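You operate a simulated robot arm through the tools that you are given. There is no shell and no other tool.

You are at the controls of a simulated robot arm. One attempt, no reset.

## Task
Undo the four bolts and lift the small die into the green tray.
Fine: the line stands, leave it so; park the driver in its dock.

It is judged by the outcome, as a careful person would: the job done as asked, and still so three seconds after it is handed in. It fails if anything else is knocked over, pushed out of place, dropped, spilled or broken.

## Robot
A 6-joint arm with a two-finger parallel gripper, fixed in place. Base frame: the origin is at the foot of the arm, x ahead of it, y to its left, z up; the work surface is at about z = 0. Units: mm, rad, N and s.
With the tool pointing down near the work surface it reaches from about 140 to 580 mm from the base axis. Its first joint turns from -1.152 to 1.152 rad. Payload 2.1 kg.
Tool frame: the origin (TCP) lies between the finger pads and is the grasp point; the fingertips stand 30 mm ahead of it; z points along the fingers, y is the line along which they close. Largest opening 94 mm; finger width 28, thickness 10; the body of the gripper, 50 by 96 mm, starts 55 mm behind the TCP.
Orientation is that of the tool frame in the base frame, as a unit quaternion [w, x, y, z]. With the fingers straight down and closing along the base's y, the tool's x points along the base's -x, its y along +y and its z along -z.

## Interface
- The arm moves only by the tool arm_command. Its argument "deltas" is a list of rows, each a list of 7 numbers: the shift along the base's x, y, z in units of 300 mm (1.0 is 300 mm), then the turn, a rotation vector about the base's x, y, z in units of 45 degrees (1.0 is 45 degrees), then the finger opening in mm, from 0 to 94. In form: [[x, y, z, rx, ry, rz, claw], ...]. A call has 1 to 20 rows; each row is the pose to reach, as a shift and turn from the pose commanded when the call began. A call with a number of a shift or a turn outside -1 to 1 is refused whole. Each row takes 0.2 s and may step no farther than 50 mm and 0.15 rad from the row before; otherwise, or with a gripper value out of range, the whole call is refused. A pose out of reach is approached as far as the arm can. The call stops where the force on the tool passes 70 N (or 10 N more than at its start, if that is more) or the arm is blocked; 0.2 s more then pass. Each finger travels about 72 mm/s and halts on what it meets, pressing with about 30 N; the grip force reading is that of the motor and also rises with nothing between the fingers. The clock runs only during rows and for 0.2 s after the last one: add rows that repeat a pose to give the fingers time. It gives the time, the measured TCP pose, the force on the tool (base axes), the opening and the grip force at its end, in the units of the frame above (readings bear some noise), with the torque about the TCP (base axes, N m) and any sound that the robot's microphone picked up.
- Cameras (640 x 400 px; columns grow to the right, rows downward): "scene" is fixed at [57.4, -369, 490.5]; the picture's right is [0.77, -0.64, 0.00], its down [-0.33, -0.40, -0.85] and it looks along [0.54, 0.66, -0.52] (base axes); focal length 267 px, centre (320, 200). "wrist" rides on the gripper at [76, 14, -102] in the tool frame; the picture's right is [-0.18, 0.98, 0.00], its down [-0.75, -0.14, -0.64] and it looks along [-0.63, -0.12, 0.77] (tool axes); focal length 243 px, centre (320, 200). There is no depth. A picture from a camera that has moved, and an enlarged one, comes with that camera's place and axes in the base frame and with its lens.
- get_image(camera): a new picture of that camera. The clock stands still meanwhile.
- close_up(camera, box): a new picture of the part [left, top, right, bottom] of that camera's present view, enlarged. The clock stands still meanwhile.
- close_job(): hands the job in; it is judged then, once.

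Places have to be worked out from the pictures, the camera data and where the tool is seen. Open the gripper and draw the arm clear of the work before you hand the job in, unless the task says otherwise.

The tools are called as name(argument=value, ...) on one line, values as JSON. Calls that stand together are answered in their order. arm_command: Moves the arm, as the interface text tells. Its arguments: {"type":"object","properties":{"deltas":{"type":"array","items":{"type":"array","items":{"type":"number"}}}},"required":["deltas"]} The other tools are called the same way: get_image (camera) takes a picture; close_up (camera, box) takes an enlarged picture of a part of a camera's view; close_job () hands the job in.

At the start:

```text
t: 0.0
position: [267.4, -17.7, 373.9]
tool_rot: [0.001, 0.0, 1.0, 0.0]
contact_force: [-0.3, 0.5, 0.1]
torque: [0.01, -0.02, 0.0]
gripper_width: 94.0
grasp_force: 0.1
```

scene: 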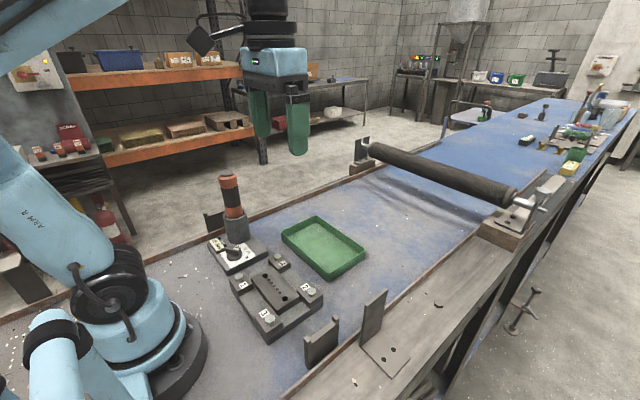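
wrist: 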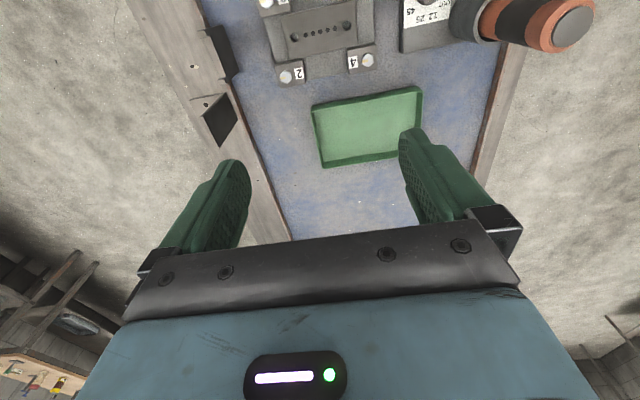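

The scene shows a driver standing in a dock, a die clamped by four numbered bolts and a green tray. I'll take enlarged pictures to see the details before any motion.

close_up(camera="scene", box=[190, 160, 350, 260])

close_up(camera="scene", box=[200, 230, 360, 350])

close_up(camera="wrist", box=[220, 0, 420, 125])

close_up(camera="wrist", box=[380, 0, 620, 150])

```text
4.00 times, centred on (270, 210) of scene
camera zoom: at [57.4, -369.0, 490.5], right [0.77, -0.64, 0.0], down [-0.33, -0.4, -0.85], along [0.54, 0.66, -0.52], focal length 1068 px, centre (520, 160)
```

zoom: 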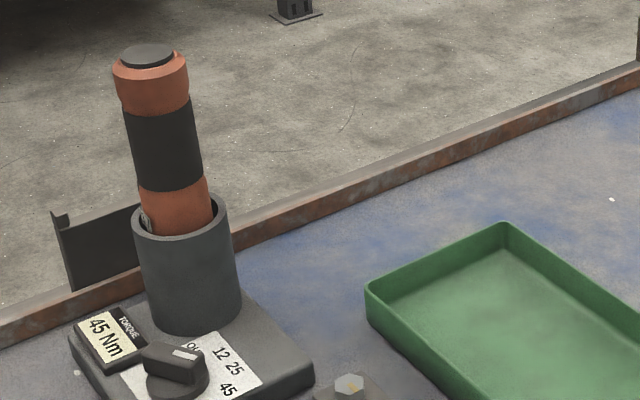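

```text
3.33 times, centred on (280, 290) of scene
camera zoom: at [57.4, -369.0, 490.5], right [0.77, -0.64, 0.0], down [-0.33, -0.4, -0.85], along [0.54, 0.66, -0.52], focal length 890 px, centre (453, -100)
```

zoom: 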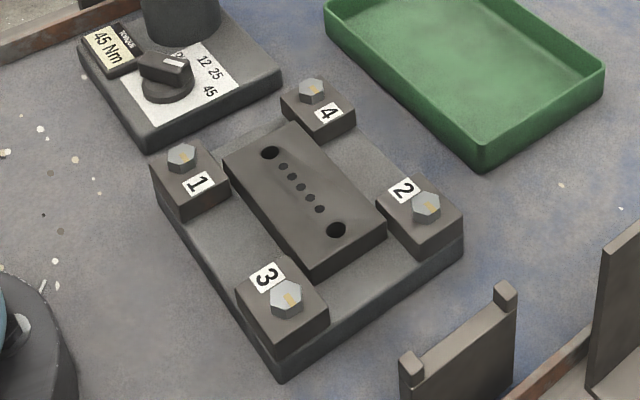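

```text
3.20 times, centred on (320, 62) of wrist
camera zoom: at [190.1, -2.4, 476.5], right [0.18, 0.98, 0.0], down [0.75, -0.14, 0.64], along [0.63, -0.12, -0.77], focal length 776 px, centre (320, 640)
```

zoom: 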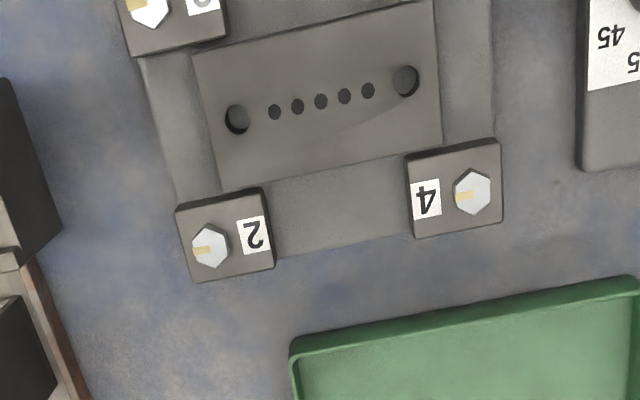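

```text
2.67 times, centred on (500, 75) of wrist
camera zoom: at [190.1, -2.4, 476.5], right [0.18, 0.98, 0.0], down [0.75, -0.14, 0.64], along [0.63, -0.12, -0.77], focal length 647 px, centre (-160, 533)
```

zoom: 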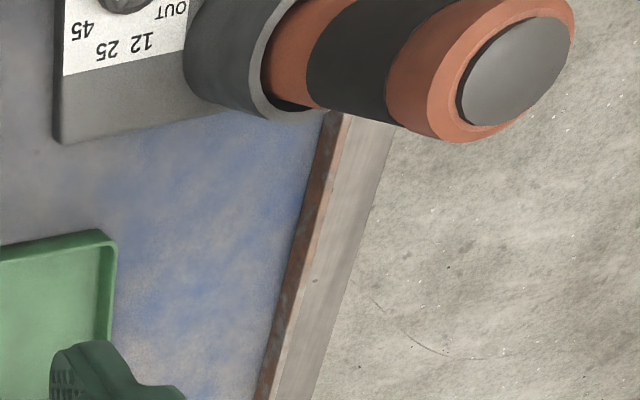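

I'll look even closer at the dial on the dock and its markings, since the driver's mode may depend on it.

close_up(camera="scene", box=[204, 230, 268, 270])

close_up(camera="wrist", box=[390, 0, 486, 60])

close_up(camera="scene", box=[200, 165, 264, 205])

close_up(camera="scene", box=[240, 290, 432, 400])

```text
10.00 times, centred on (236, 250) of scene
camera zoom: at [57.4, -369.0, 490.5], right [0.77, -0.64, 0.0], down [-0.33, -0.4, -0.85], along [0.54, 0.66, -0.52], focal length 2671 px, centre (1160, -300)
```

zoom: 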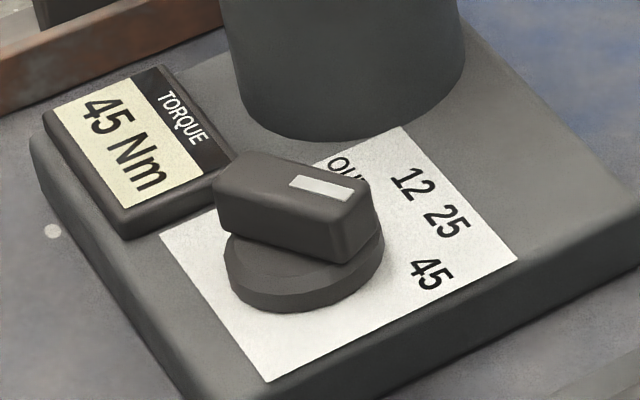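

```text
6.67 times, centred on (438, 30) of wrist
camera zoom: at [190.1, -2.4, 476.5], right [0.18, 0.98, 0.0], down [0.75, -0.14, 0.64], along [0.63, -0.12, -0.77], focal length 1618 px, centre (-467, 1333)
```

zoom: 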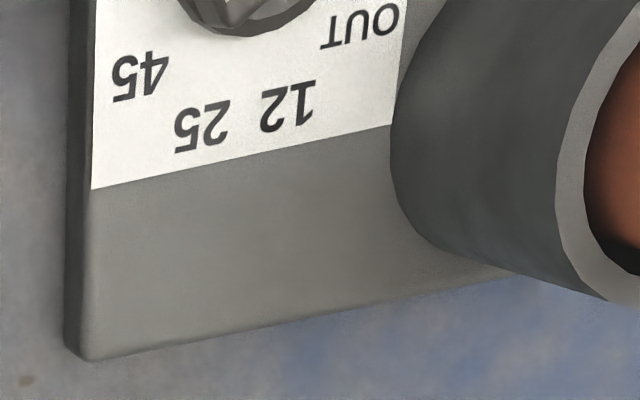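

```text
10.00 times, centred on (232, 185) of scene
camera zoom: at [57.4, -369.0, 490.5], right [0.77, -0.64, 0.0], down [-0.33, -0.4, -0.85], along [0.54, 0.66, -0.52], focal length 2671 px, centre (1200, 350)
```

zoom: 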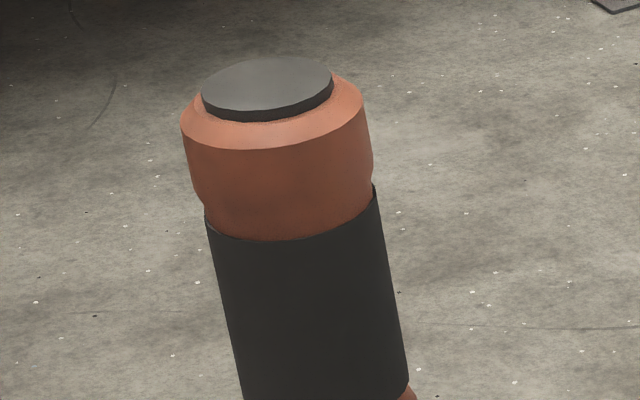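

```text
3.33 times, centred on (336, 345) of scene
camera zoom: at [57.4, -369.0, 490.5], right [0.77, -0.64, 0.0], down [-0.33, -0.4, -0.85], along [0.54, 0.66, -0.52], focal length 890 px, centre (267, -283)
```

zoom: 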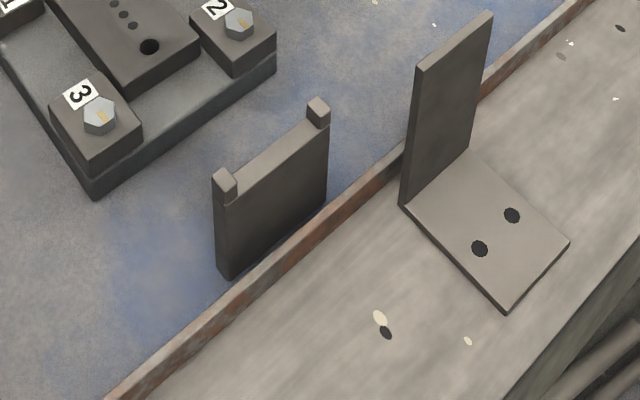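

From both cameras I place the die top at about (230, -11, 41), the bolt heads at x = 181/279 and y = 56/-76 with z about 48, the driver axis near (253, 215), and the dial near (208, 145), pointing at 45. I'll move above the dock with the gripper open for a better view of the dial, staying well clear of the driver.

arm_command(deltas=[[-0.045, 0.112, -0.04, 0, 0, 0, 94], [-0.09, 0.224, -0.08, 0, 0, 0, 94], [-0.135, 0.336, -0.12, 0, 0, 0, 94], [-0.18, 0.448, -0.16, 0, 0, 0, 94], [-0.225, 0.559, -0.2, 0, 0, 0, 94], [-0.225, 0.559, -0.2, 0, 0, 0, 94]])

```text
t: 1.4
position: [198.6, 150.6, 313.4]
tool_rot: [0.001, 0.0, 1.0, 0.0]
contact_force: [-0.9, 0.3, 0.6]
torque: [0.0, 0.01, 0.02]
gripper_width: 93.9
grasp_force: 0.1
```

The arm is at (199, 150, 313). I'll look down at the dock from here.

get_image(camera="wrist")

close_up(camera="wrist", box=[240, 20, 432, 140])

get_image(camera="scene")

```text
taken
camera wrist: at [122.0, 166.2, 416.1], right [0.18, 0.98, 0.0], down [0.75, -0.14, 0.64], along [0.63, -0.12, -0.77], focal length 243 px, centre (320, 200)
```

wrist: 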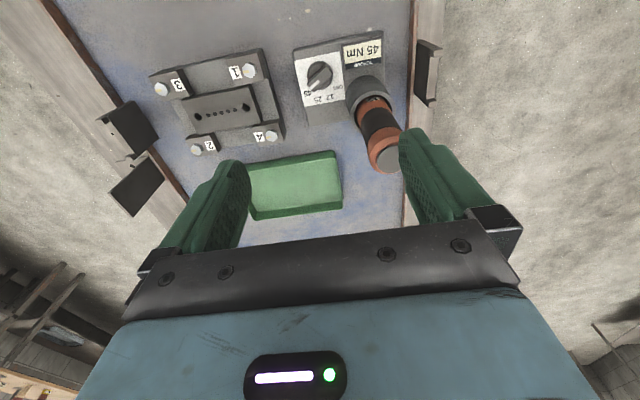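

```text
3.33 times, centred on (336, 80) of wrist
camera zoom: at [122.0, 166.2, 416.1], right [0.18, 0.98, 0.0], down [0.75, -0.14, 0.64], along [0.63, -0.12, -0.77], focal length 809 px, centre (267, 600)
```

zoom: 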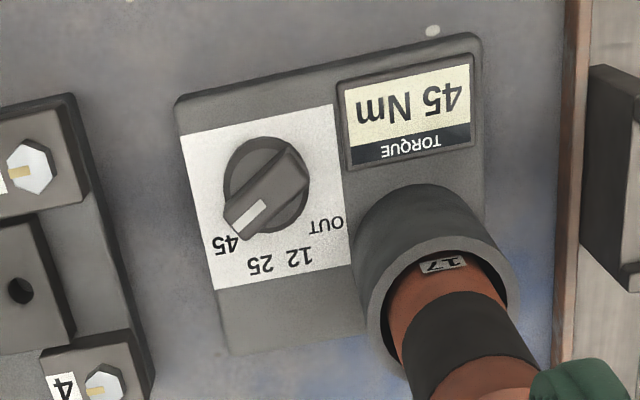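

```text
taken
```

scene: 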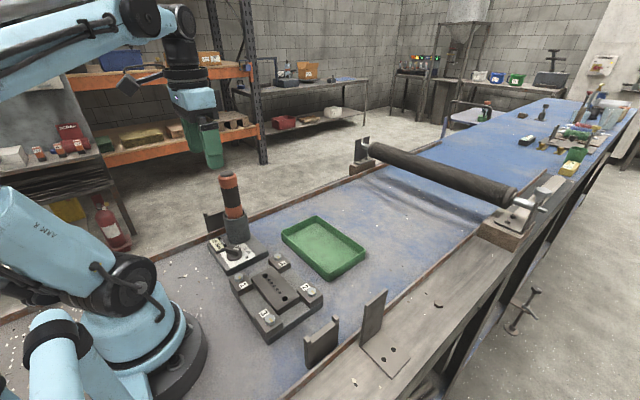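

The dial labels sit at about -45, -15, 15 and 45° around the knob at (208, 149), and the driver carries a "17" tag. I'll zoom in on the knob to read its angle precisely, and on the driver and the bolts.

close_up(camera="wrist", box=[290, 50, 354, 90])

close_up(camera="wrist", box=[340, 70, 420, 180])

close_up(camera="wrist", box=[140, 40, 300, 160])

```text
10.00 times, centred on (322, 70) of wrist
camera zoom: at [122.0, 166.2, 416.1], right [0.18, 0.98, 0.0], down [0.75, -0.14, 0.64], along [0.63, -0.12, -0.77], focal length 2426 px, centre (300, 1500)
```

zoom: 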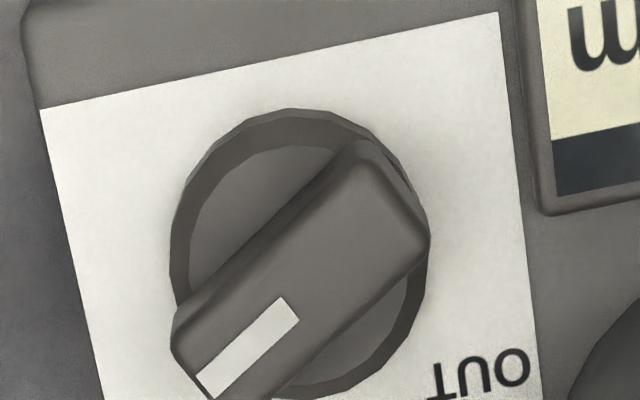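

```text
3.64 times, centred on (380, 125) of wrist
camera zoom: at [122.0, 166.2, 416.1], right [0.18, 0.98, 0.0], down [0.75, -0.14, 0.64], along [0.63, -0.12, -0.77], focal length 882 px, centre (102, 473)
```

zoom: 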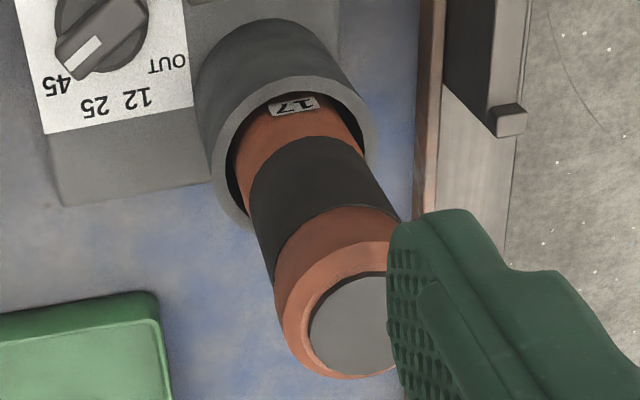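

```text
3.33 times, centred on (220, 100) of wrist
camera zoom: at [122.0, 166.2, 416.1], right [0.18, 0.98, 0.0], down [0.75, -0.14, 0.64], along [0.63, -0.12, -0.77], focal length 809 px, centre (653, 533)
```

zoom: 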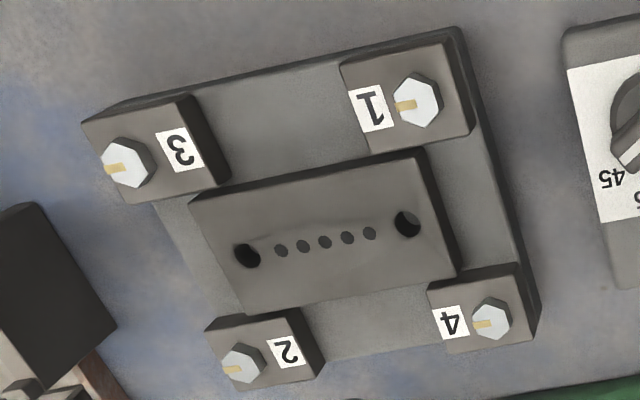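

The knob bar points at about -59° (label 45), measures roughly 40 x 15 mm and has its top near z = 50. The driver's axis is only about 80 mm from the knob, so I need accurate driver geometry. I'll shift to y = 215 for a clear view of it between the fingers.

arm_command(deltas=[[0, 0.11, 0, 0, 0, 0, 94], [0, 0.217, 0, 0, 0, 0, 94], [0, 0.217, 0, 0, 0, 0, 94]])

get_image(camera="wrist")

close_up(camera="wrist", box=[260, 70, 420, 190])

```text
t: 2.2
position: [199.0, 217.1, 314.2]
tool_rot: [0.001, 0.0, 1.0, 0.0]
contact_force: [-0.2, -0.2, -0.6]
torque: [0.02, 0.01, 0.0]
gripper_width: 93.9
grasp_force: 0.0
```

```text
taken
camera wrist: at [124.0, 231.7, 416.7], right [0.18, 0.98, 0.0], down [0.75, -0.14, 0.64], along [0.63, -0.12, -0.77], focal length 243 px, centre (320, 200)
```

wrist: 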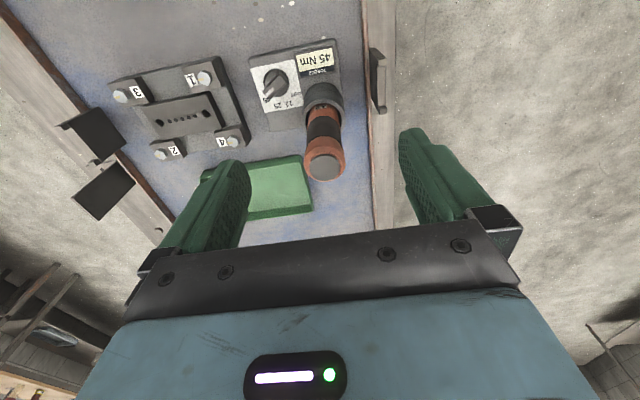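

```text
3.33 times, centred on (340, 130) of wrist
camera zoom: at [124.0, 231.7, 416.7], right [0.18, 0.98, 0.0], down [0.75, -0.14, 0.64], along [0.63, -0.12, -0.77], focal length 809 px, centre (253, 433)
```

zoom: 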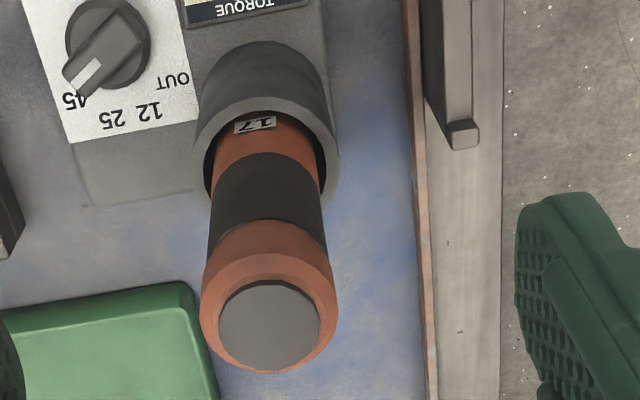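

The driver's axis is at about (252, 212.5), with its top at z = 213 and a diameter of about 41 mm. The gripper body's corner would pass only about 1.5 mm from it if centred on the knob. I'll therefore grip the knob bar offset along its length, away from the driver, and regrip halfway. First I'll go high above the knob and turn the tool by -45°.

arm_command(deltas=[[0.008, -0.041, 0, 0, 0, -0.167, 80], [0.017, -0.082, 0, 0, 0, -0.333, 70], [0.025, -0.124, 0, 0, 0, -0.5, 60], [0.033, -0.165, 0, 0, 0, -0.667, 50], [0.042, -0.207, 0, 0, 0, -0.833, 40], [0.05, -0.248, 0, 0, 0, -1.0, 40], [0.05, -0.248, 0, 0, 0, -1.0, 40]])

```text
t: 3.8
position: [215.3, 140.3, 315.3]
tool_rot: [0.0, 0.383, 0.924, 0.0]
contact_force: [-0.6, 0.5, -0.4]
torque: [0.0, 0.03, -0.02]
gripper_width: 40.1
grasp_force: 0.1
```

The tool is at -45° above the knob. I'll turn the remaining -14° and come down to z of about 185, still with the gripper body above the driver's top, then look.

arm_command(deltas=[[0, 0, -0.14, 0, 0, -0.155, 38], [0, 0, -0.28, 0, 0, -0.311, 38], [0, 0, -0.43, 0, 0, -0.311, 38], [0, 0, -0.43, 0, 0, -0.311, 38]])

get_image(camera="wrist")

close_up(camera="scene", box=[160, 100, 320, 280])

```text
t: 4.8
position: [213.1, 141.9, 187.2]
tool_rot: [0.0, 0.492, 0.871, 0.0]
contact_force: [0.1, 0.4, 0.6]
torque: [0.0, -0.02, 0.0]
gripper_width: 38.0
grasp_force: 0.1
```

```text
taken
camera wrist: at [186.7, 215.1, 289.1], right [0.94, 0.35, 0.0], down [0.27, -0.72, 0.64], along [0.22, -0.6, -0.77], focal length 243 px, centre (320, 200)
```

wrist: 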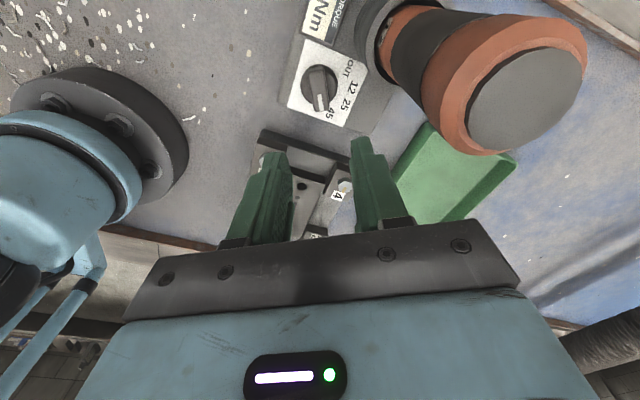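

```text
2.22 times, centred on (240, 190) of scene
camera zoom: at [57.4, -369.0, 490.5], right [0.77, -0.64, 0.0], down [-0.33, -0.4, -0.85], along [0.54, 0.66, -0.52], focal length 594 px, centre (498, 222)
```

zoom: 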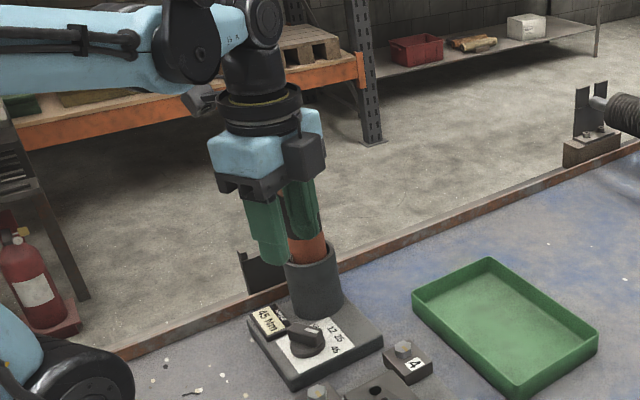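

The driver is to the right and clear of the gripper. I'll zoom in on the knob to check alignment with the fingers and to refine the driver position.

close_up(camera="wrist", box=[272, 50, 368, 130])

close_up(camera="wrist", box=[360, 0, 600, 160])

```text
5.00 times, centred on (320, 90) of wrist
camera zoom: at [186.7, 215.1, 289.1], right [0.94, 0.35, 0.0], down [0.27, -0.72, 0.64], along [0.22, -0.6, -0.77], focal length 1213 px, centre (320, 750)
```

zoom: 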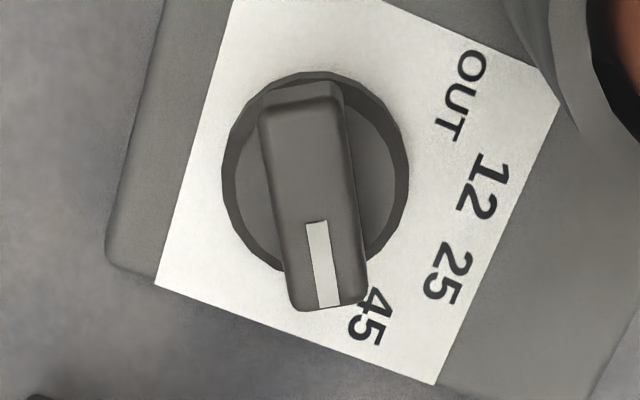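

```text
2.50 times, centred on (480, 80) of wrist
camera zoom: at [186.7, 215.1, 289.1], right [0.94, 0.35, 0.0], down [0.27, -0.72, 0.64], along [0.22, -0.6, -0.77], focal length 606 px, centre (-80, 500)
```

zoom: 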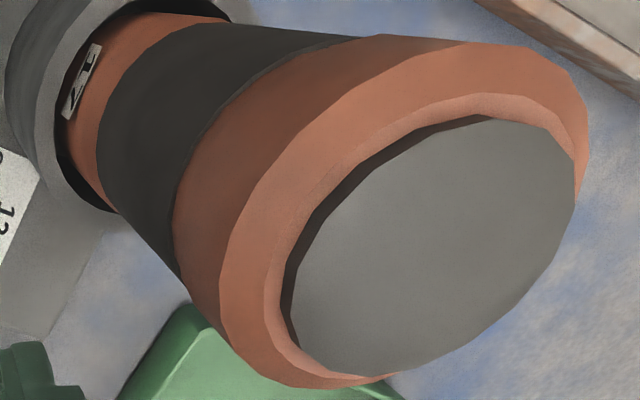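

The knob bar is at -60° about (208.8, 150.3), and my tool is aligned with it and offset about 10 mm along the bar, clear of the driver. I'll descend until the fingertips straddle the bar at z of about 37.

arm_command(deltas=[[0, 0, -0.1, 0, 0, -0.01, 38], [0, 0, -0.2, 0, 0, -0.02, 38], [0, 0, -0.3, 0, 0, -0.02, 38], [0, 0, -0.35, 0, 0, -0.02, 38], [0, 0, -0.38, 0, 0, -0.02, 38], [0, 0, -0.4, 0, 0, -0.02, 38], [0, 0, -0.4, 0, 0, -0.02, 38]])

get_image(camera="wrist")

close_up(camera="scene", box=[190, 170, 290, 280])

```text
t: 6.4
position: [213.8, 141.8, 64.3]
tool_rot: [0.0, 0.499, 0.866, -0.001]
contact_force: [0.0, 0.3, -0.1]
torque: [0.01, 0.02, 0.05]
gripper_width: 38.2
grasp_force: 0.0
```

```text
taken
camera wrist: at [188.0, 214.6, 167.7], right [0.94, 0.33, 0.0], down [0.26, -0.72, 0.64], along [0.22, -0.61, -0.77], focal length 243 px, centre (320, 200)
```

wrist: 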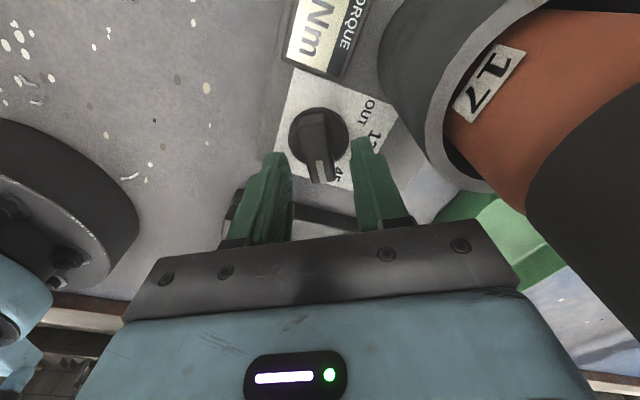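

```text
3.64 times, centred on (240, 225) of scene
camera zoom: at [57.4, -369.0, 490.5], right [0.77, -0.64, 0.0], down [-0.33, -0.4, -0.85], along [0.54, 0.66, -0.52], focal length 971 px, centre (611, 109)
```

zoom: 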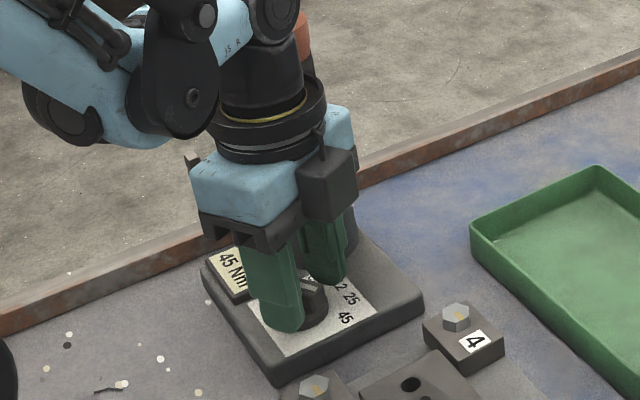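

The fingertips straddle the knob bar and no contact is felt. I'll close on it.

arm_command(deltas=[[0, 0, 0, 0, 0, 0, 20], [0, 0, 0, 0, 0, 0, 8], [0, 0, 0, 0, 0, 0, 8], [0, 0, 0, 0, 0, 0, 8]])

```text
t: 7.4
position: [214.5, 140.8, 66.0]
tool_rot: [0.001, 0.499, 0.867, 0.0]
contact_force: [8.7, 5.0, 0.5]
torque: [0.19, -0.16, -0.13]
gripper_width: 15.9
grasp_force: 30.4
```

I have a grip of 15.9 mm on the bar. I'll turn it 30° counter-clockwise about the knob centre and check forces and the display.

arm_command(deltas=[[0.0038, 0.0025, 0, 0, 0, 0.167, 8], [0.0073, 0.0056, 0, 0, 0, 0.333, 8], [0.0103, 0.009, 0, 0, 0, 0.5, 8], [0.0128, 0.0128, 0, 0, 0, 0.667, 8], [0.0128, 0.0128, 0, 0, 0, 0.667, 8]])

get_image(camera="wrist")

close_up(camera="scene", box=[190, 170, 290, 280])

```text
t: 8.6
position: [217.0, 145.9, 65.4]
tool_rot: [0.0, 0.256, 0.967, -0.002]
contact_force: [-3.4, -7.1, 0.3]
torque: [-0.41, -0.56, 0.09]
gripper_width: 15.8
grasp_force: 30.4
```

```text
taken
camera wrist: at [158.2, 195.5, 167.8], right [0.65, 0.76, 0.0], down [0.58, -0.49, 0.64], along [0.49, -0.42, -0.76], focal length 243 px, centre (320, 200)
```

wrist: 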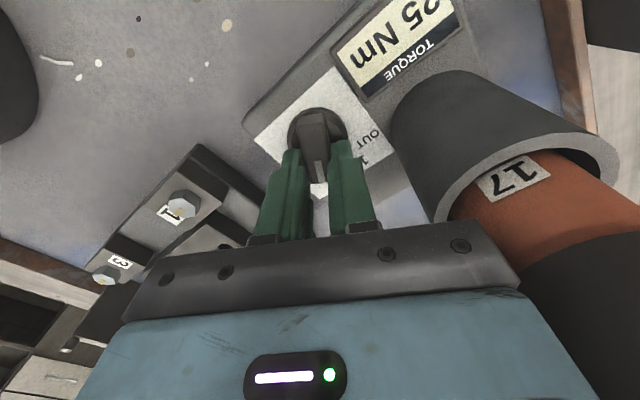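

```text
3.64 times, centred on (240, 225) of scene
camera zoom: at [57.4, -369.0, 490.5], right [0.77, -0.64, 0.0], down [-0.33, -0.4, -0.85], along [0.54, 0.66, -0.52], focal length 971 px, centre (611, 109)
```

zoom: 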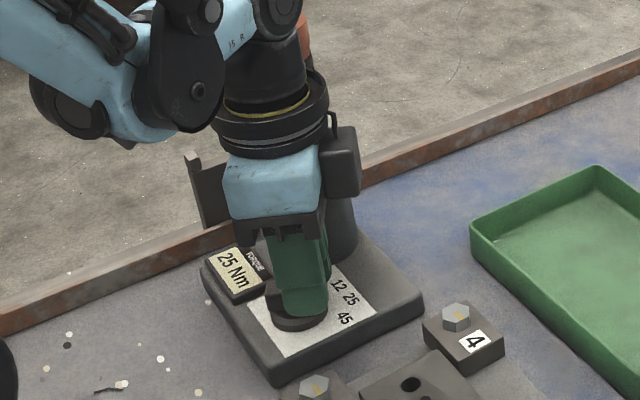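

The display now reads 25 Nm, so the dial follows. I'll open slightly, slide to the tail side of the bar to keep the gripper body off the driver for the rest of the turn, and grip again.

arm_command(deltas=[[0, 0, 0, 0, 0, 0, 27], [0, 0, 0, 0, 0, 0, 27], [-0.02, 0.0115, 0, 0, 0, 0, 27], [-0.04, 0.0231, 0, 0, 0, 0, 27], [-0.056, 0.0323, 0, 0, 0, 0, 27], [-0.056, 0.0323, 0, 0, 0, 0, 27]])

get_image(camera="wrist")

```text
t: 10.0
position: [201.3, 154.5, 65.6]
tool_rot: [0.002, 0.257, 0.966, -0.001]
contact_force: [-0.3, -0.3, -0.2]
torque: [0.0, -0.01, -0.04]
gripper_width: 27.1
grasp_force: 0.0
```

```text
taken
camera wrist: at [142.1, 205.3, 167.8], right [0.65, 0.76, 0.0], down [0.58, -0.5, 0.64], along [0.49, -0.42, -0.77], focal length 243 px, centre (320, 200)
```

wrist: 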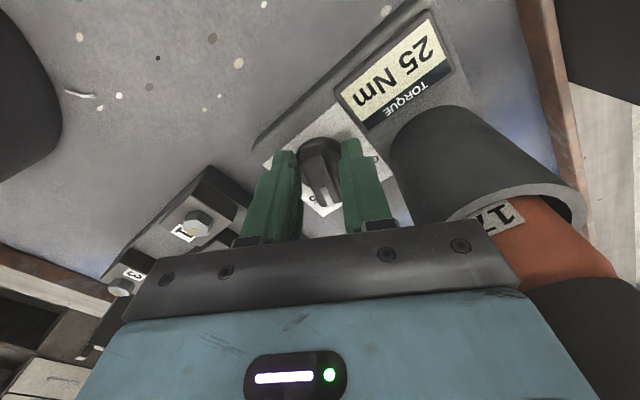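

The knob has settled in the 25 detent at about -20°, so the labels are 40° apart and OUT is at about +60°. I'll turn the tool 10° to match the bar and close on it again.

arm_command(deltas=[[-0.001, -0.002, 0, 0, 0, 0.111, 27], [-0.002, -0.0043, 0, 0, 0, 0.222, 27], [-0.002, -0.0043, 0, 0, 0, 0.222, 18], [-0.002, -0.0043, 0, 0, 0, 0.222, 8], [-0.002, -0.0043, 0, 0, 0, 0.222, 8], [-0.002, -0.0043, 0, 0, 0, 0.222, 8]])

```text
t: 11.4
position: [201.5, 152.9, 64.6]
tool_rot: [0.001, 0.173, 0.985, -0.003]
contact_force: [-7.2, -21.1, 12.5]
torque: [-0.36, 0.04, -0.19]
gripper_width: 15.8
grasp_force: 30.0
```

The grip is firm with a small sideways load, which suggests the knob centre is nearer (209.6, 149.4). I'll correct for that and turn another 45°.

arm_command(deltas=[[0.0017, -0.0065, 0, 0, 0, 0.167, 8], [0.0011, -0.0102, 0, 0, 0, 0.333, 8], [0.001, -0.0139, 0, 0, 0, 0.5, 8], [0.0014, -0.0176, 0, 0, 0, 0.667, 8], [0.0023, -0.0212, 0, 0, 0, 0.833, 8], [0.0037, -0.0246, 0, 0, 0, 1.0, 8], [0.0037, -0.0246, 0, 0, 0, 1.0, 8]])

get_image(camera="wrist")

```text
t: 13.0
position: [200.0, 145.1, 64.3]
tool_rot: [-0.001, -0.218, 0.976, -0.001]
contact_force: [-3.6, -17.7, 2.4]
torque: [-0.72, 0.81, -0.17]
gripper_width: 15.8
grasp_force: 29.9
```

```text
taken
camera wrist: at [126.2, 126.2, 167.3], right [-0.25, 0.97, 0.0], down [0.74, 0.19, 0.64], along [0.62, 0.16, -0.77], focal length 243 px, centre (320, 200)
```

wrist: 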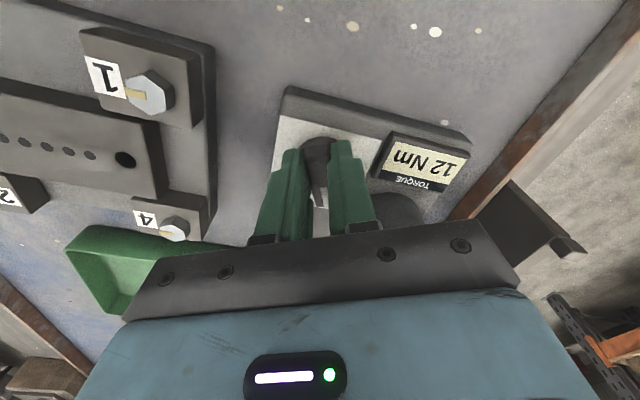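

The display now reads 12 Nm. I'll turn the remaining 36° to OUT.

arm_command(deltas=[[0.0018, -0.0033, 0, 0, 0, 0.167, 8], [0.004, -0.0062, 0, 0, 0, 0.333, 8], [0.0065, -0.0089, 0, 0, 0, 0.5, 8], [0.0094, -0.0112, 0, 0, 0, 0.667, 8], [0.0119, -0.0128, 0, 0, 0, 0.8, 8], [0.0119, -0.0128, 0, 0, 0, 0.8, 8]])

get_image(camera="wrist")

```text
t: 14.4
position: [206.9, 141.8, 64.3]
tool_rot: [0.002, -0.509, 0.861, 0.0]
contact_force: [5.3, -1.0, 0.7]
torque: [0.37, -0.19, -0.67]
gripper_width: 15.7
grasp_force: 30.3
```

```text
taken
camera wrist: at [157.0, 82.5, 167.4], right [-0.77, 0.64, 0.0], down [0.49, 0.59, 0.64], along [0.41, 0.5, -0.76], focal length 243 px, centre (320, 200)
```

wrist: 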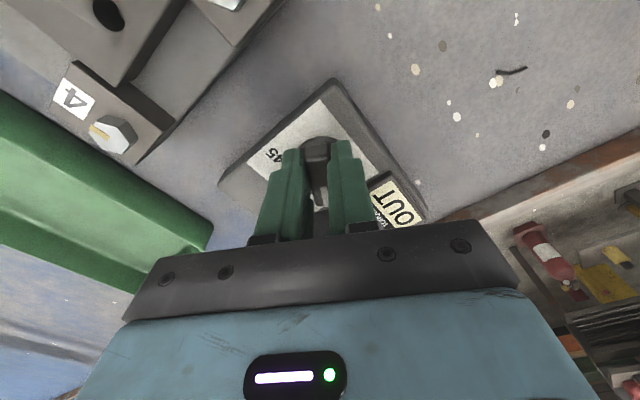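

The display reads OUT. I'll release the knob and rise straight up, then check that it stays at OUT.

arm_command(deltas=[[0, 0, 0, 0, 0, 0, 30], [0, 0, 0, 0, 0, 0, 30], [0, 0, 0.07, 0, 0, 0, 30], [0, 0, 0.2, 0, 0, 0, 30], [0, 0, 0.35, 0, 0, 0, 40], [0, 0, 0.5, 0, 0, 0, 60], [0, 0, 0.65, 0, 0, 0, 60], [0, 0, 0.75, 0, 0, 0, 60], [0, 0, 0.75, 0, 0, 0, 60]])

get_image(camera="wrist")

close_up(camera="scene", box=[190, 160, 290, 280])

```text
t: 16.4
position: [204.9, 140.6, 290.2]
tool_rot: [0.001, -0.508, 0.861, 0.0]
contact_force: [0.0, -0.3, 0.0]
torque: [0.01, 0.02, -0.02]
gripper_width: 60.0
grasp_force: 0.1
```

```text
taken
camera wrist: at [154.4, 80.7, 392.5], right [-0.77, 0.64, 0.0], down [0.49, 0.59, 0.64], along [0.41, 0.5, -0.77], focal length 243 px, centre (320, 200)
```

wrist: 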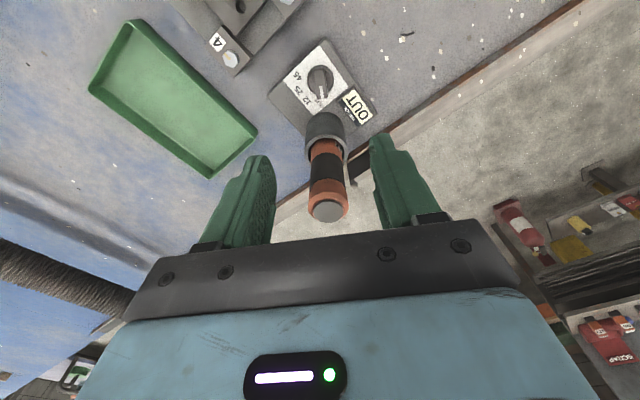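

```text
3.33 times, centred on (240, 220) of scene
camera zoom: at [57.4, -369.0, 490.5], right [0.77, -0.64, 0.0], down [-0.33, -0.4, -0.85], along [0.54, 0.66, -0.52], focal length 890 px, centre (587, 133)
```

zoom: 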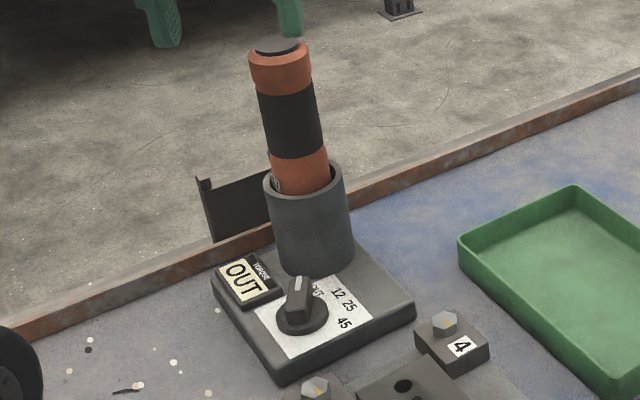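

The dial stays at OUT. The driver's axis comes out at about (252.5, 212.5) again. I'll move above it at z of about 290 while turning back toward the standard orientation, opening to 66 mm.

arm_command(deltas=[[0.026, 0.039, 0, 0, 0, -0.167, 66], [0.052, 0.079, 0, 0, 0, -0.333, 66], [0.078, 0.118, 0, 0, 0, -0.5, 66], [0.104, 0.158, 0, 0, 0, -0.667, 66], [0.13, 0.197, 0, 0, 0, -0.833, 66], [0.156, 0.237, 0, 0, 0, -1.0, 66], [0.156, 0.237, 0, 0, 0, -1.0, 66]])

arm_command(deltas=[[0, 0, 0, 0, 0, -0.18, 66], [0, 0, 0, 0, 0, -0.355, 66], [0, 0, 0, 0, 0, -0.355, 66]])

get_image(camera="wrist")

get_image(camera="scene")

```text
t: 18.0
position: [250.2, 214.1, 289.8]
tool_rot: [0.0, -0.14, 0.99, 0.0]
contact_force: [-0.1, 0.2, -0.1]
torque: [0.02, -0.03, 0.01]
gripper_width: 66.2
grasp_force: 0.0
```

```text
t: 18.8
position: [251.8, 213.8, 289.4]
tool_rot: [0.001, -0.001, 1.0, 0.0]
contact_force: [-0.2, 0.8, 0.4]
torque: [-0.04, 0.0, -0.01]
gripper_width: 65.9
grasp_force: 0.1
```

```text
taken
camera wrist: at [175.4, 227.7, 392.2], right [0.18, 0.98, 0.0], down [0.75, -0.14, 0.64], along [0.63, -0.12, -0.77], focal length 243 px, centre (320, 200)
```

wrist: 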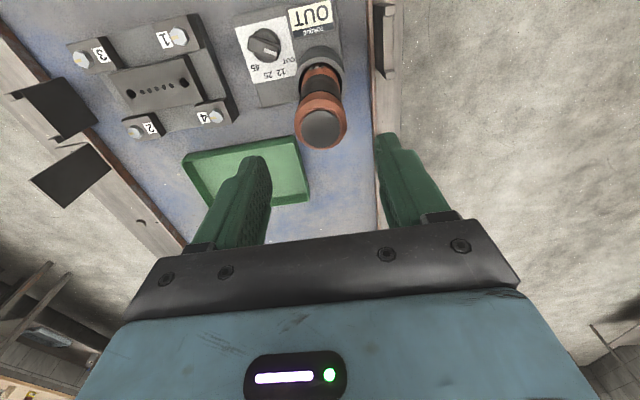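

```text
taken
```

scene: 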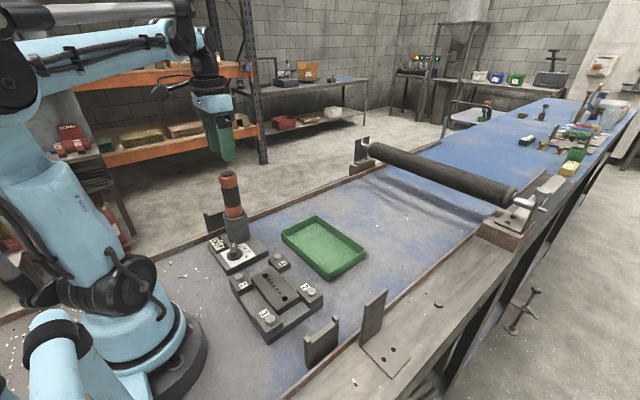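

The tool is over the driver within 1–2 mm. I'll descend in stages to z of about 172, which leaves the gripper body roughly 14 mm above the driver's cap.

arm_command(deltas=[[0.002, 0.001, -0.1, 0, 0, 0, 66], [0.002, 0.001, -0.2, 0, 0, 0, 66], [0.002, 0.001, -0.3, 0, 0, 0, 66], [0.002, 0.001, -0.35, 0, 0, 0, 66], [0.002, 0.001, -0.39, 0, 0, 0, 66], [0.002, 0.001, -0.39, 0, 0, 0, 66]])

get_image(camera="wrist")

close_up(camera="scene", box=[190, 120, 290, 280])

```text
t: 20.2
position: [253.6, 213.4, 172.7]
tool_rot: [0.0, -0.001, 1.0, 0.0]
contact_force: [0.0, 0.1, -0.6]
torque: [-0.01, 0.0, 0.0]
gripper_width: 65.8
grasp_force: 0.1
```

```text
taken
camera wrist: at [176.7, 228.0, 274.9], right [0.18, 0.98, 0.0], down [0.75, -0.14, 0.64], along [0.63, -0.12, -0.77], focal length 243 px, centre (320, 200)
```

wrist: 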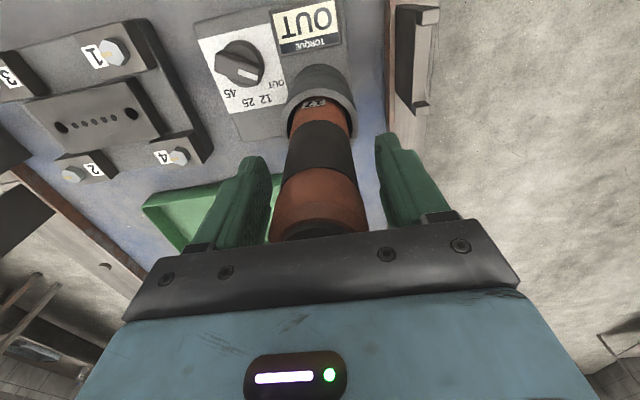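

```text
2.50 times, centred on (240, 200) of scene
camera zoom: at [57.4, -369.0, 490.5], right [0.77, -0.64, 0.0], down [-0.33, -0.4, -0.85], along [0.54, 0.66, -0.52], focal length 668 px, centre (520, 200)
```

zoom: 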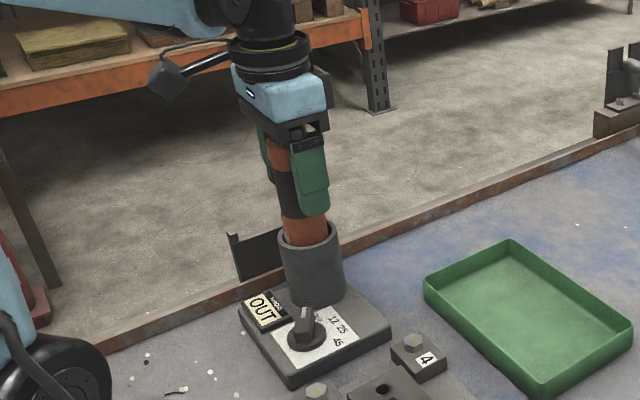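

The driver sits between the fingers without contact. I'll close on the black grip.

arm_command(deltas=[[0, 0, 0, 0, 0, 0, 50], [0, 0, 0, 0, 0, 0, 34], [0, 0, 0, 0, 0, 0, 30], [0, 0, 0, 0, 0, 0, 30], [0, 0, 0, 0, 0, 0, 30]])

```text
t: 21.4
position: [254.0, 213.1, 173.0]
tool_rot: [0.0, -0.001, 1.0, 0.0]
contact_force: [0.6, -1.7, 0.5]
torque: [-0.07, 0.01, 0.0]
gripper_width: 42.0
grasp_force: 30.5
```

The driver is gripped at 42 mm with almost no side load. I'll lift 30 mm to check that it comes along, then continue to z of about 275.

arm_command(deltas=[[0, 0, 0.03, 0, 0, 0, 30], [0, 0, 0.06, 0, 0, 0, 30], [0, 0, 0.1, 0, 0, 0, 30], [0, 0, 0.1, 0, 0, 0, 30]])

get_image(camera="wrist")

close_up(camera="scene", box=[190, 120, 290, 280])

```text
t: 22.4
position: [251.5, 212.4, 201.5]
tool_rot: [0.001, -0.002, 1.0, -0.001]
contact_force: [0.6, 0.0, -5.7]
torque: [0.01, 0.01, -0.02]
gripper_width: 41.6
grasp_force: 29.8
```

```text
taken
camera wrist: at [175.3, 227.5, 304.8], right [0.18, 0.98, 0.0], down [0.75, -0.14, 0.64], along [0.63, -0.12, -0.77], focal length 243 px, centre (320, 200)
```

wrist: 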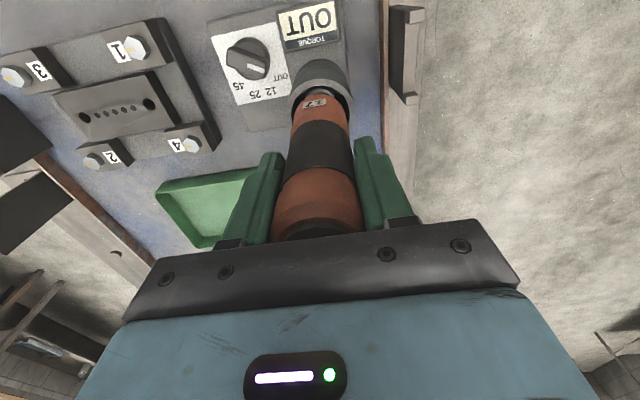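

```text
2.50 times, centred on (240, 200) of scene
camera zoom: at [57.4, -369.0, 490.5], right [0.77, -0.64, 0.0], down [-0.33, -0.4, -0.85], along [0.54, 0.66, -0.52], focal length 668 px, centre (520, 200)
```

zoom: 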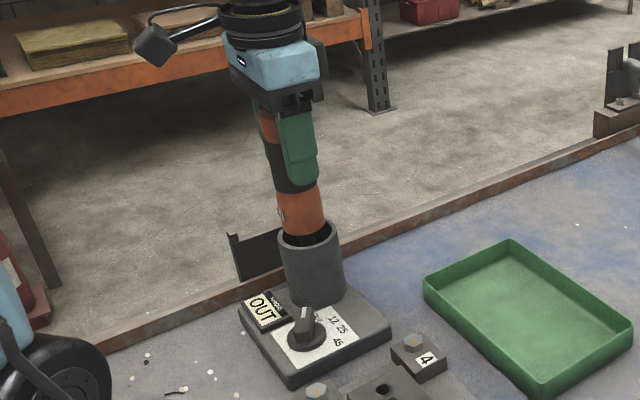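

The driver lifts freely with a load of about 6 N. I'll continue straight up to z of about 285 and look at its lower end.

arm_command(deltas=[[0, 0, 0.07, 0, 0, 0, 30], [0, 0, 0.14, 0, 0, 0, 30], [0, 0, 0.21, 0, 0, 0, 30], [0, 0, 0.28, 0, 0, 0, 30], [0, 0, 0.28, 0, 0, 0, 30]])

close_up(camera="scene", box=[180, 80, 300, 280])

get_image(camera="wrist")

```text
t: 23.6
position: [253.2, 214.1, 285.8]
tool_rot: [0.001, -0.001, 1.0, 0.0]
contact_force: [-0.1, -0.4, -5.0]
torque: [-0.01, 0.0, -0.01]
gripper_width: 41.6
grasp_force: 30.3
```

```text
2.00 times, centred on (240, 180) of scene
camera zoom: at [57.4, -369.0, 490.5], right [0.77, -0.64, 0.0], down [-0.33, -0.4, -0.85], along [0.54, 0.66, -0.52], focal length 534 px, centre (480, 240)
```

zoom: 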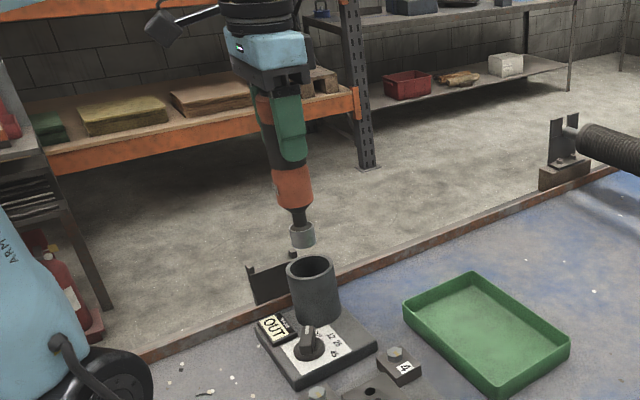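

```text
taken
camera wrist: at [176.3, 228.8, 388.9], right [0.18, 0.98, 0.0], down [0.75, -0.14, 0.64], along [0.63, -0.12, -0.77], focal length 243 px, centre (320, 200)
```

wrist: 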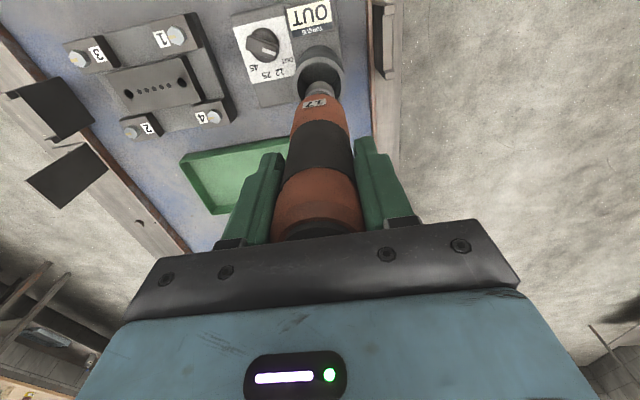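

The driver is out, and its socket end appears about 150 mm below the TCP, which matches it having stood on the dock plate. I'll zoom in to measure that more precisely.

close_up(camera="scene", box=[208, 150, 256, 214])

close_up(camera="wrist", box=[280, 40, 376, 120])

close_up(camera="wrist", box=[50, 10, 250, 150])

```text
6.25 times, centred on (232, 182) of scene
camera zoom: at [57.4, -369.0, 490.5], right [0.77, -0.64, 0.0], down [-0.33, -0.4, -0.85], along [0.54, 0.66, -0.52], focal length 1669 px, centre (870, 312)
```

zoom: 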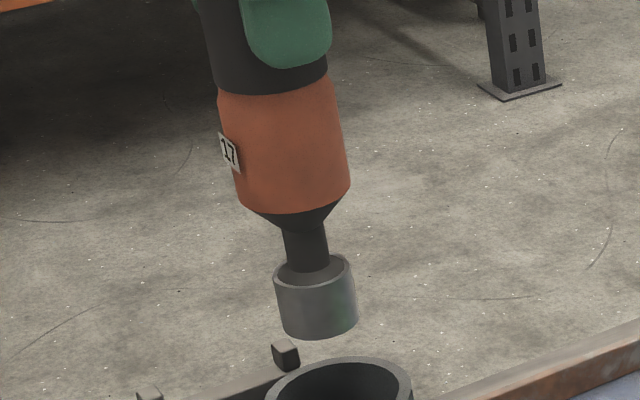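

```text
5.00 times, centred on (328, 80) of wrist
camera zoom: at [176.3, 228.8, 388.9], right [0.18, 0.98, 0.0], down [0.75, -0.14, 0.64], along [0.63, -0.12, -0.77], focal length 1213 px, centre (280, 800)
```

zoom: 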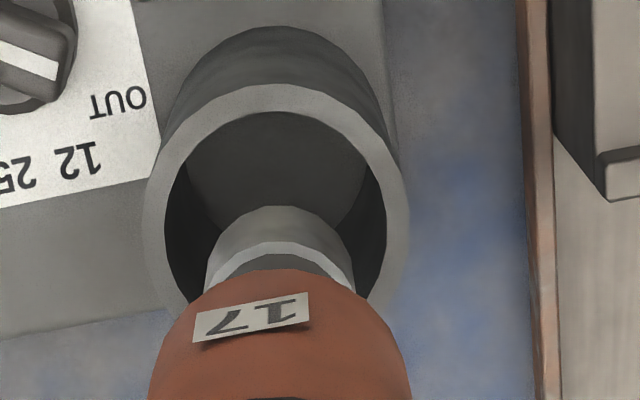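

```text
2.86 times, centred on (150, 80) of wrist
camera zoom: at [176.3, 228.8, 388.9], right [0.18, 0.98, 0.0], down [0.75, -0.14, 0.64], along [0.63, -0.12, -0.77], focal length 693 px, centre (806, 543)
```

zoom: 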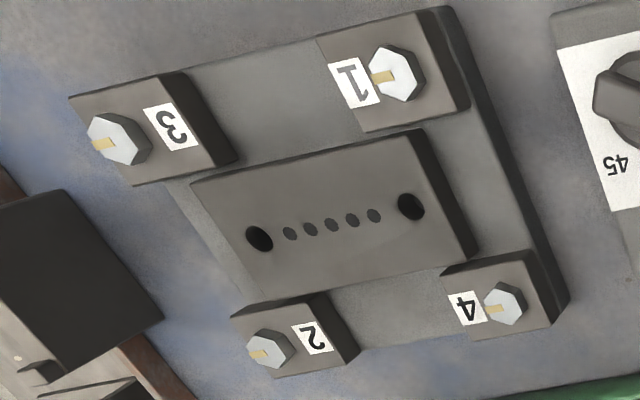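

The socket tip is 150 mm below the TCP. Next I'll carry the driver to a point above bolt 1, near (181, 57), with the tip about 35 mm above the bolt head.

arm_command(deltas=[[-0.04, -0.087, 0, 0, 0, 0, 30], [-0.08, -0.174, 0, 0, 0, 0, 30], [-0.12, -0.261, 0, 0, 0, 0, 30], [-0.16, -0.348, -0.04, 0, 0, 0, 30], [-0.2, -0.435, -0.09, 0, 0, 0, 30], [-0.24, -0.52, -0.16, 0, 0, 0, 30], [-0.24, -0.52, -0.16, 0, 0, 0, 30]])

get_image(camera="wrist")

get_image(camera="scene")

```text
t: 25.2
position: [180.0, 57.5, 238.6]
tool_rot: [0.0, -0.002, 1.0, 0.0]
contact_force: [0.9, 0.2, -6.0]
torque: [0.0, 0.0, 0.0]
gripper_width: 41.9
grasp_force: 30.3
```

```text
taken
camera wrist: at [103.4, 72.0, 340.8], right [0.18, 0.98, 0.0], down [0.75, -0.14, 0.64], along [0.63, -0.12, -0.77], focal length 243 px, centre (320, 200)
```

wrist: 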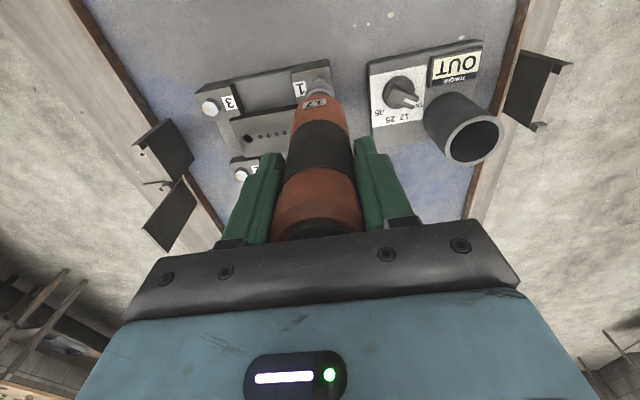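

```text
taken
```

scene: 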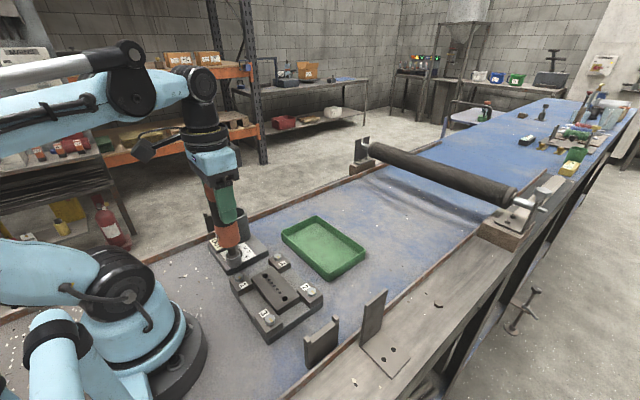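

close_up(camera="scene", box=[200, 220, 280, 300])

close_up(camera="wrist", box=[280, 60, 360, 120])

```text
5.00 times, centred on (240, 260) of scene
camera zoom: at [57.4, -369.0, 490.5], right [0.77, -0.64, 0.0], down [-0.33, -0.4, -0.85], along [0.54, 0.66, -0.52], focal length 1335 px, centre (720, -100)
```

zoom: 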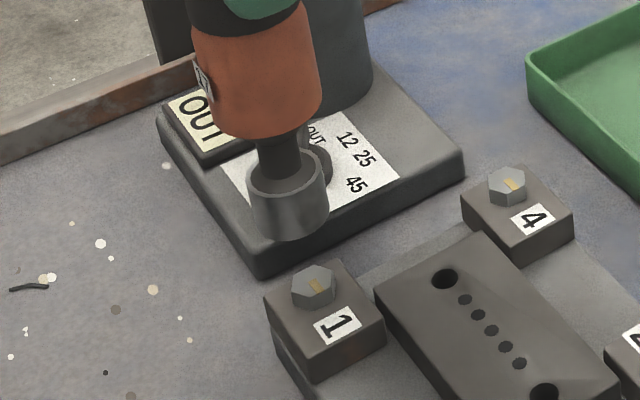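

```text
6.67 times, centred on (320, 90) of wrist
camera zoom: at [103.4, 72.0, 340.8], right [0.18, 0.98, 0.0], down [0.75, -0.14, 0.64], along [0.63, -0.12, -0.77], focal length 1618 px, centre (320, 933)
```

zoom: 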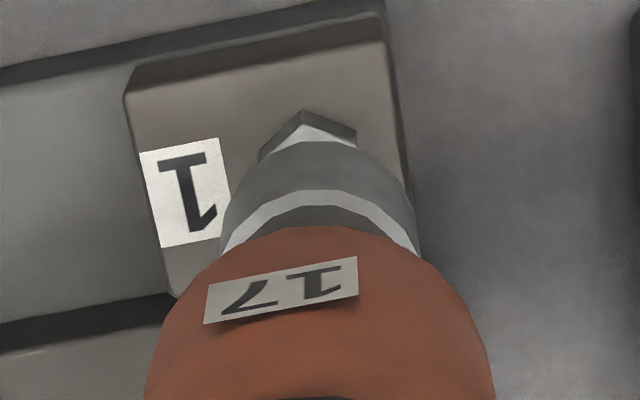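

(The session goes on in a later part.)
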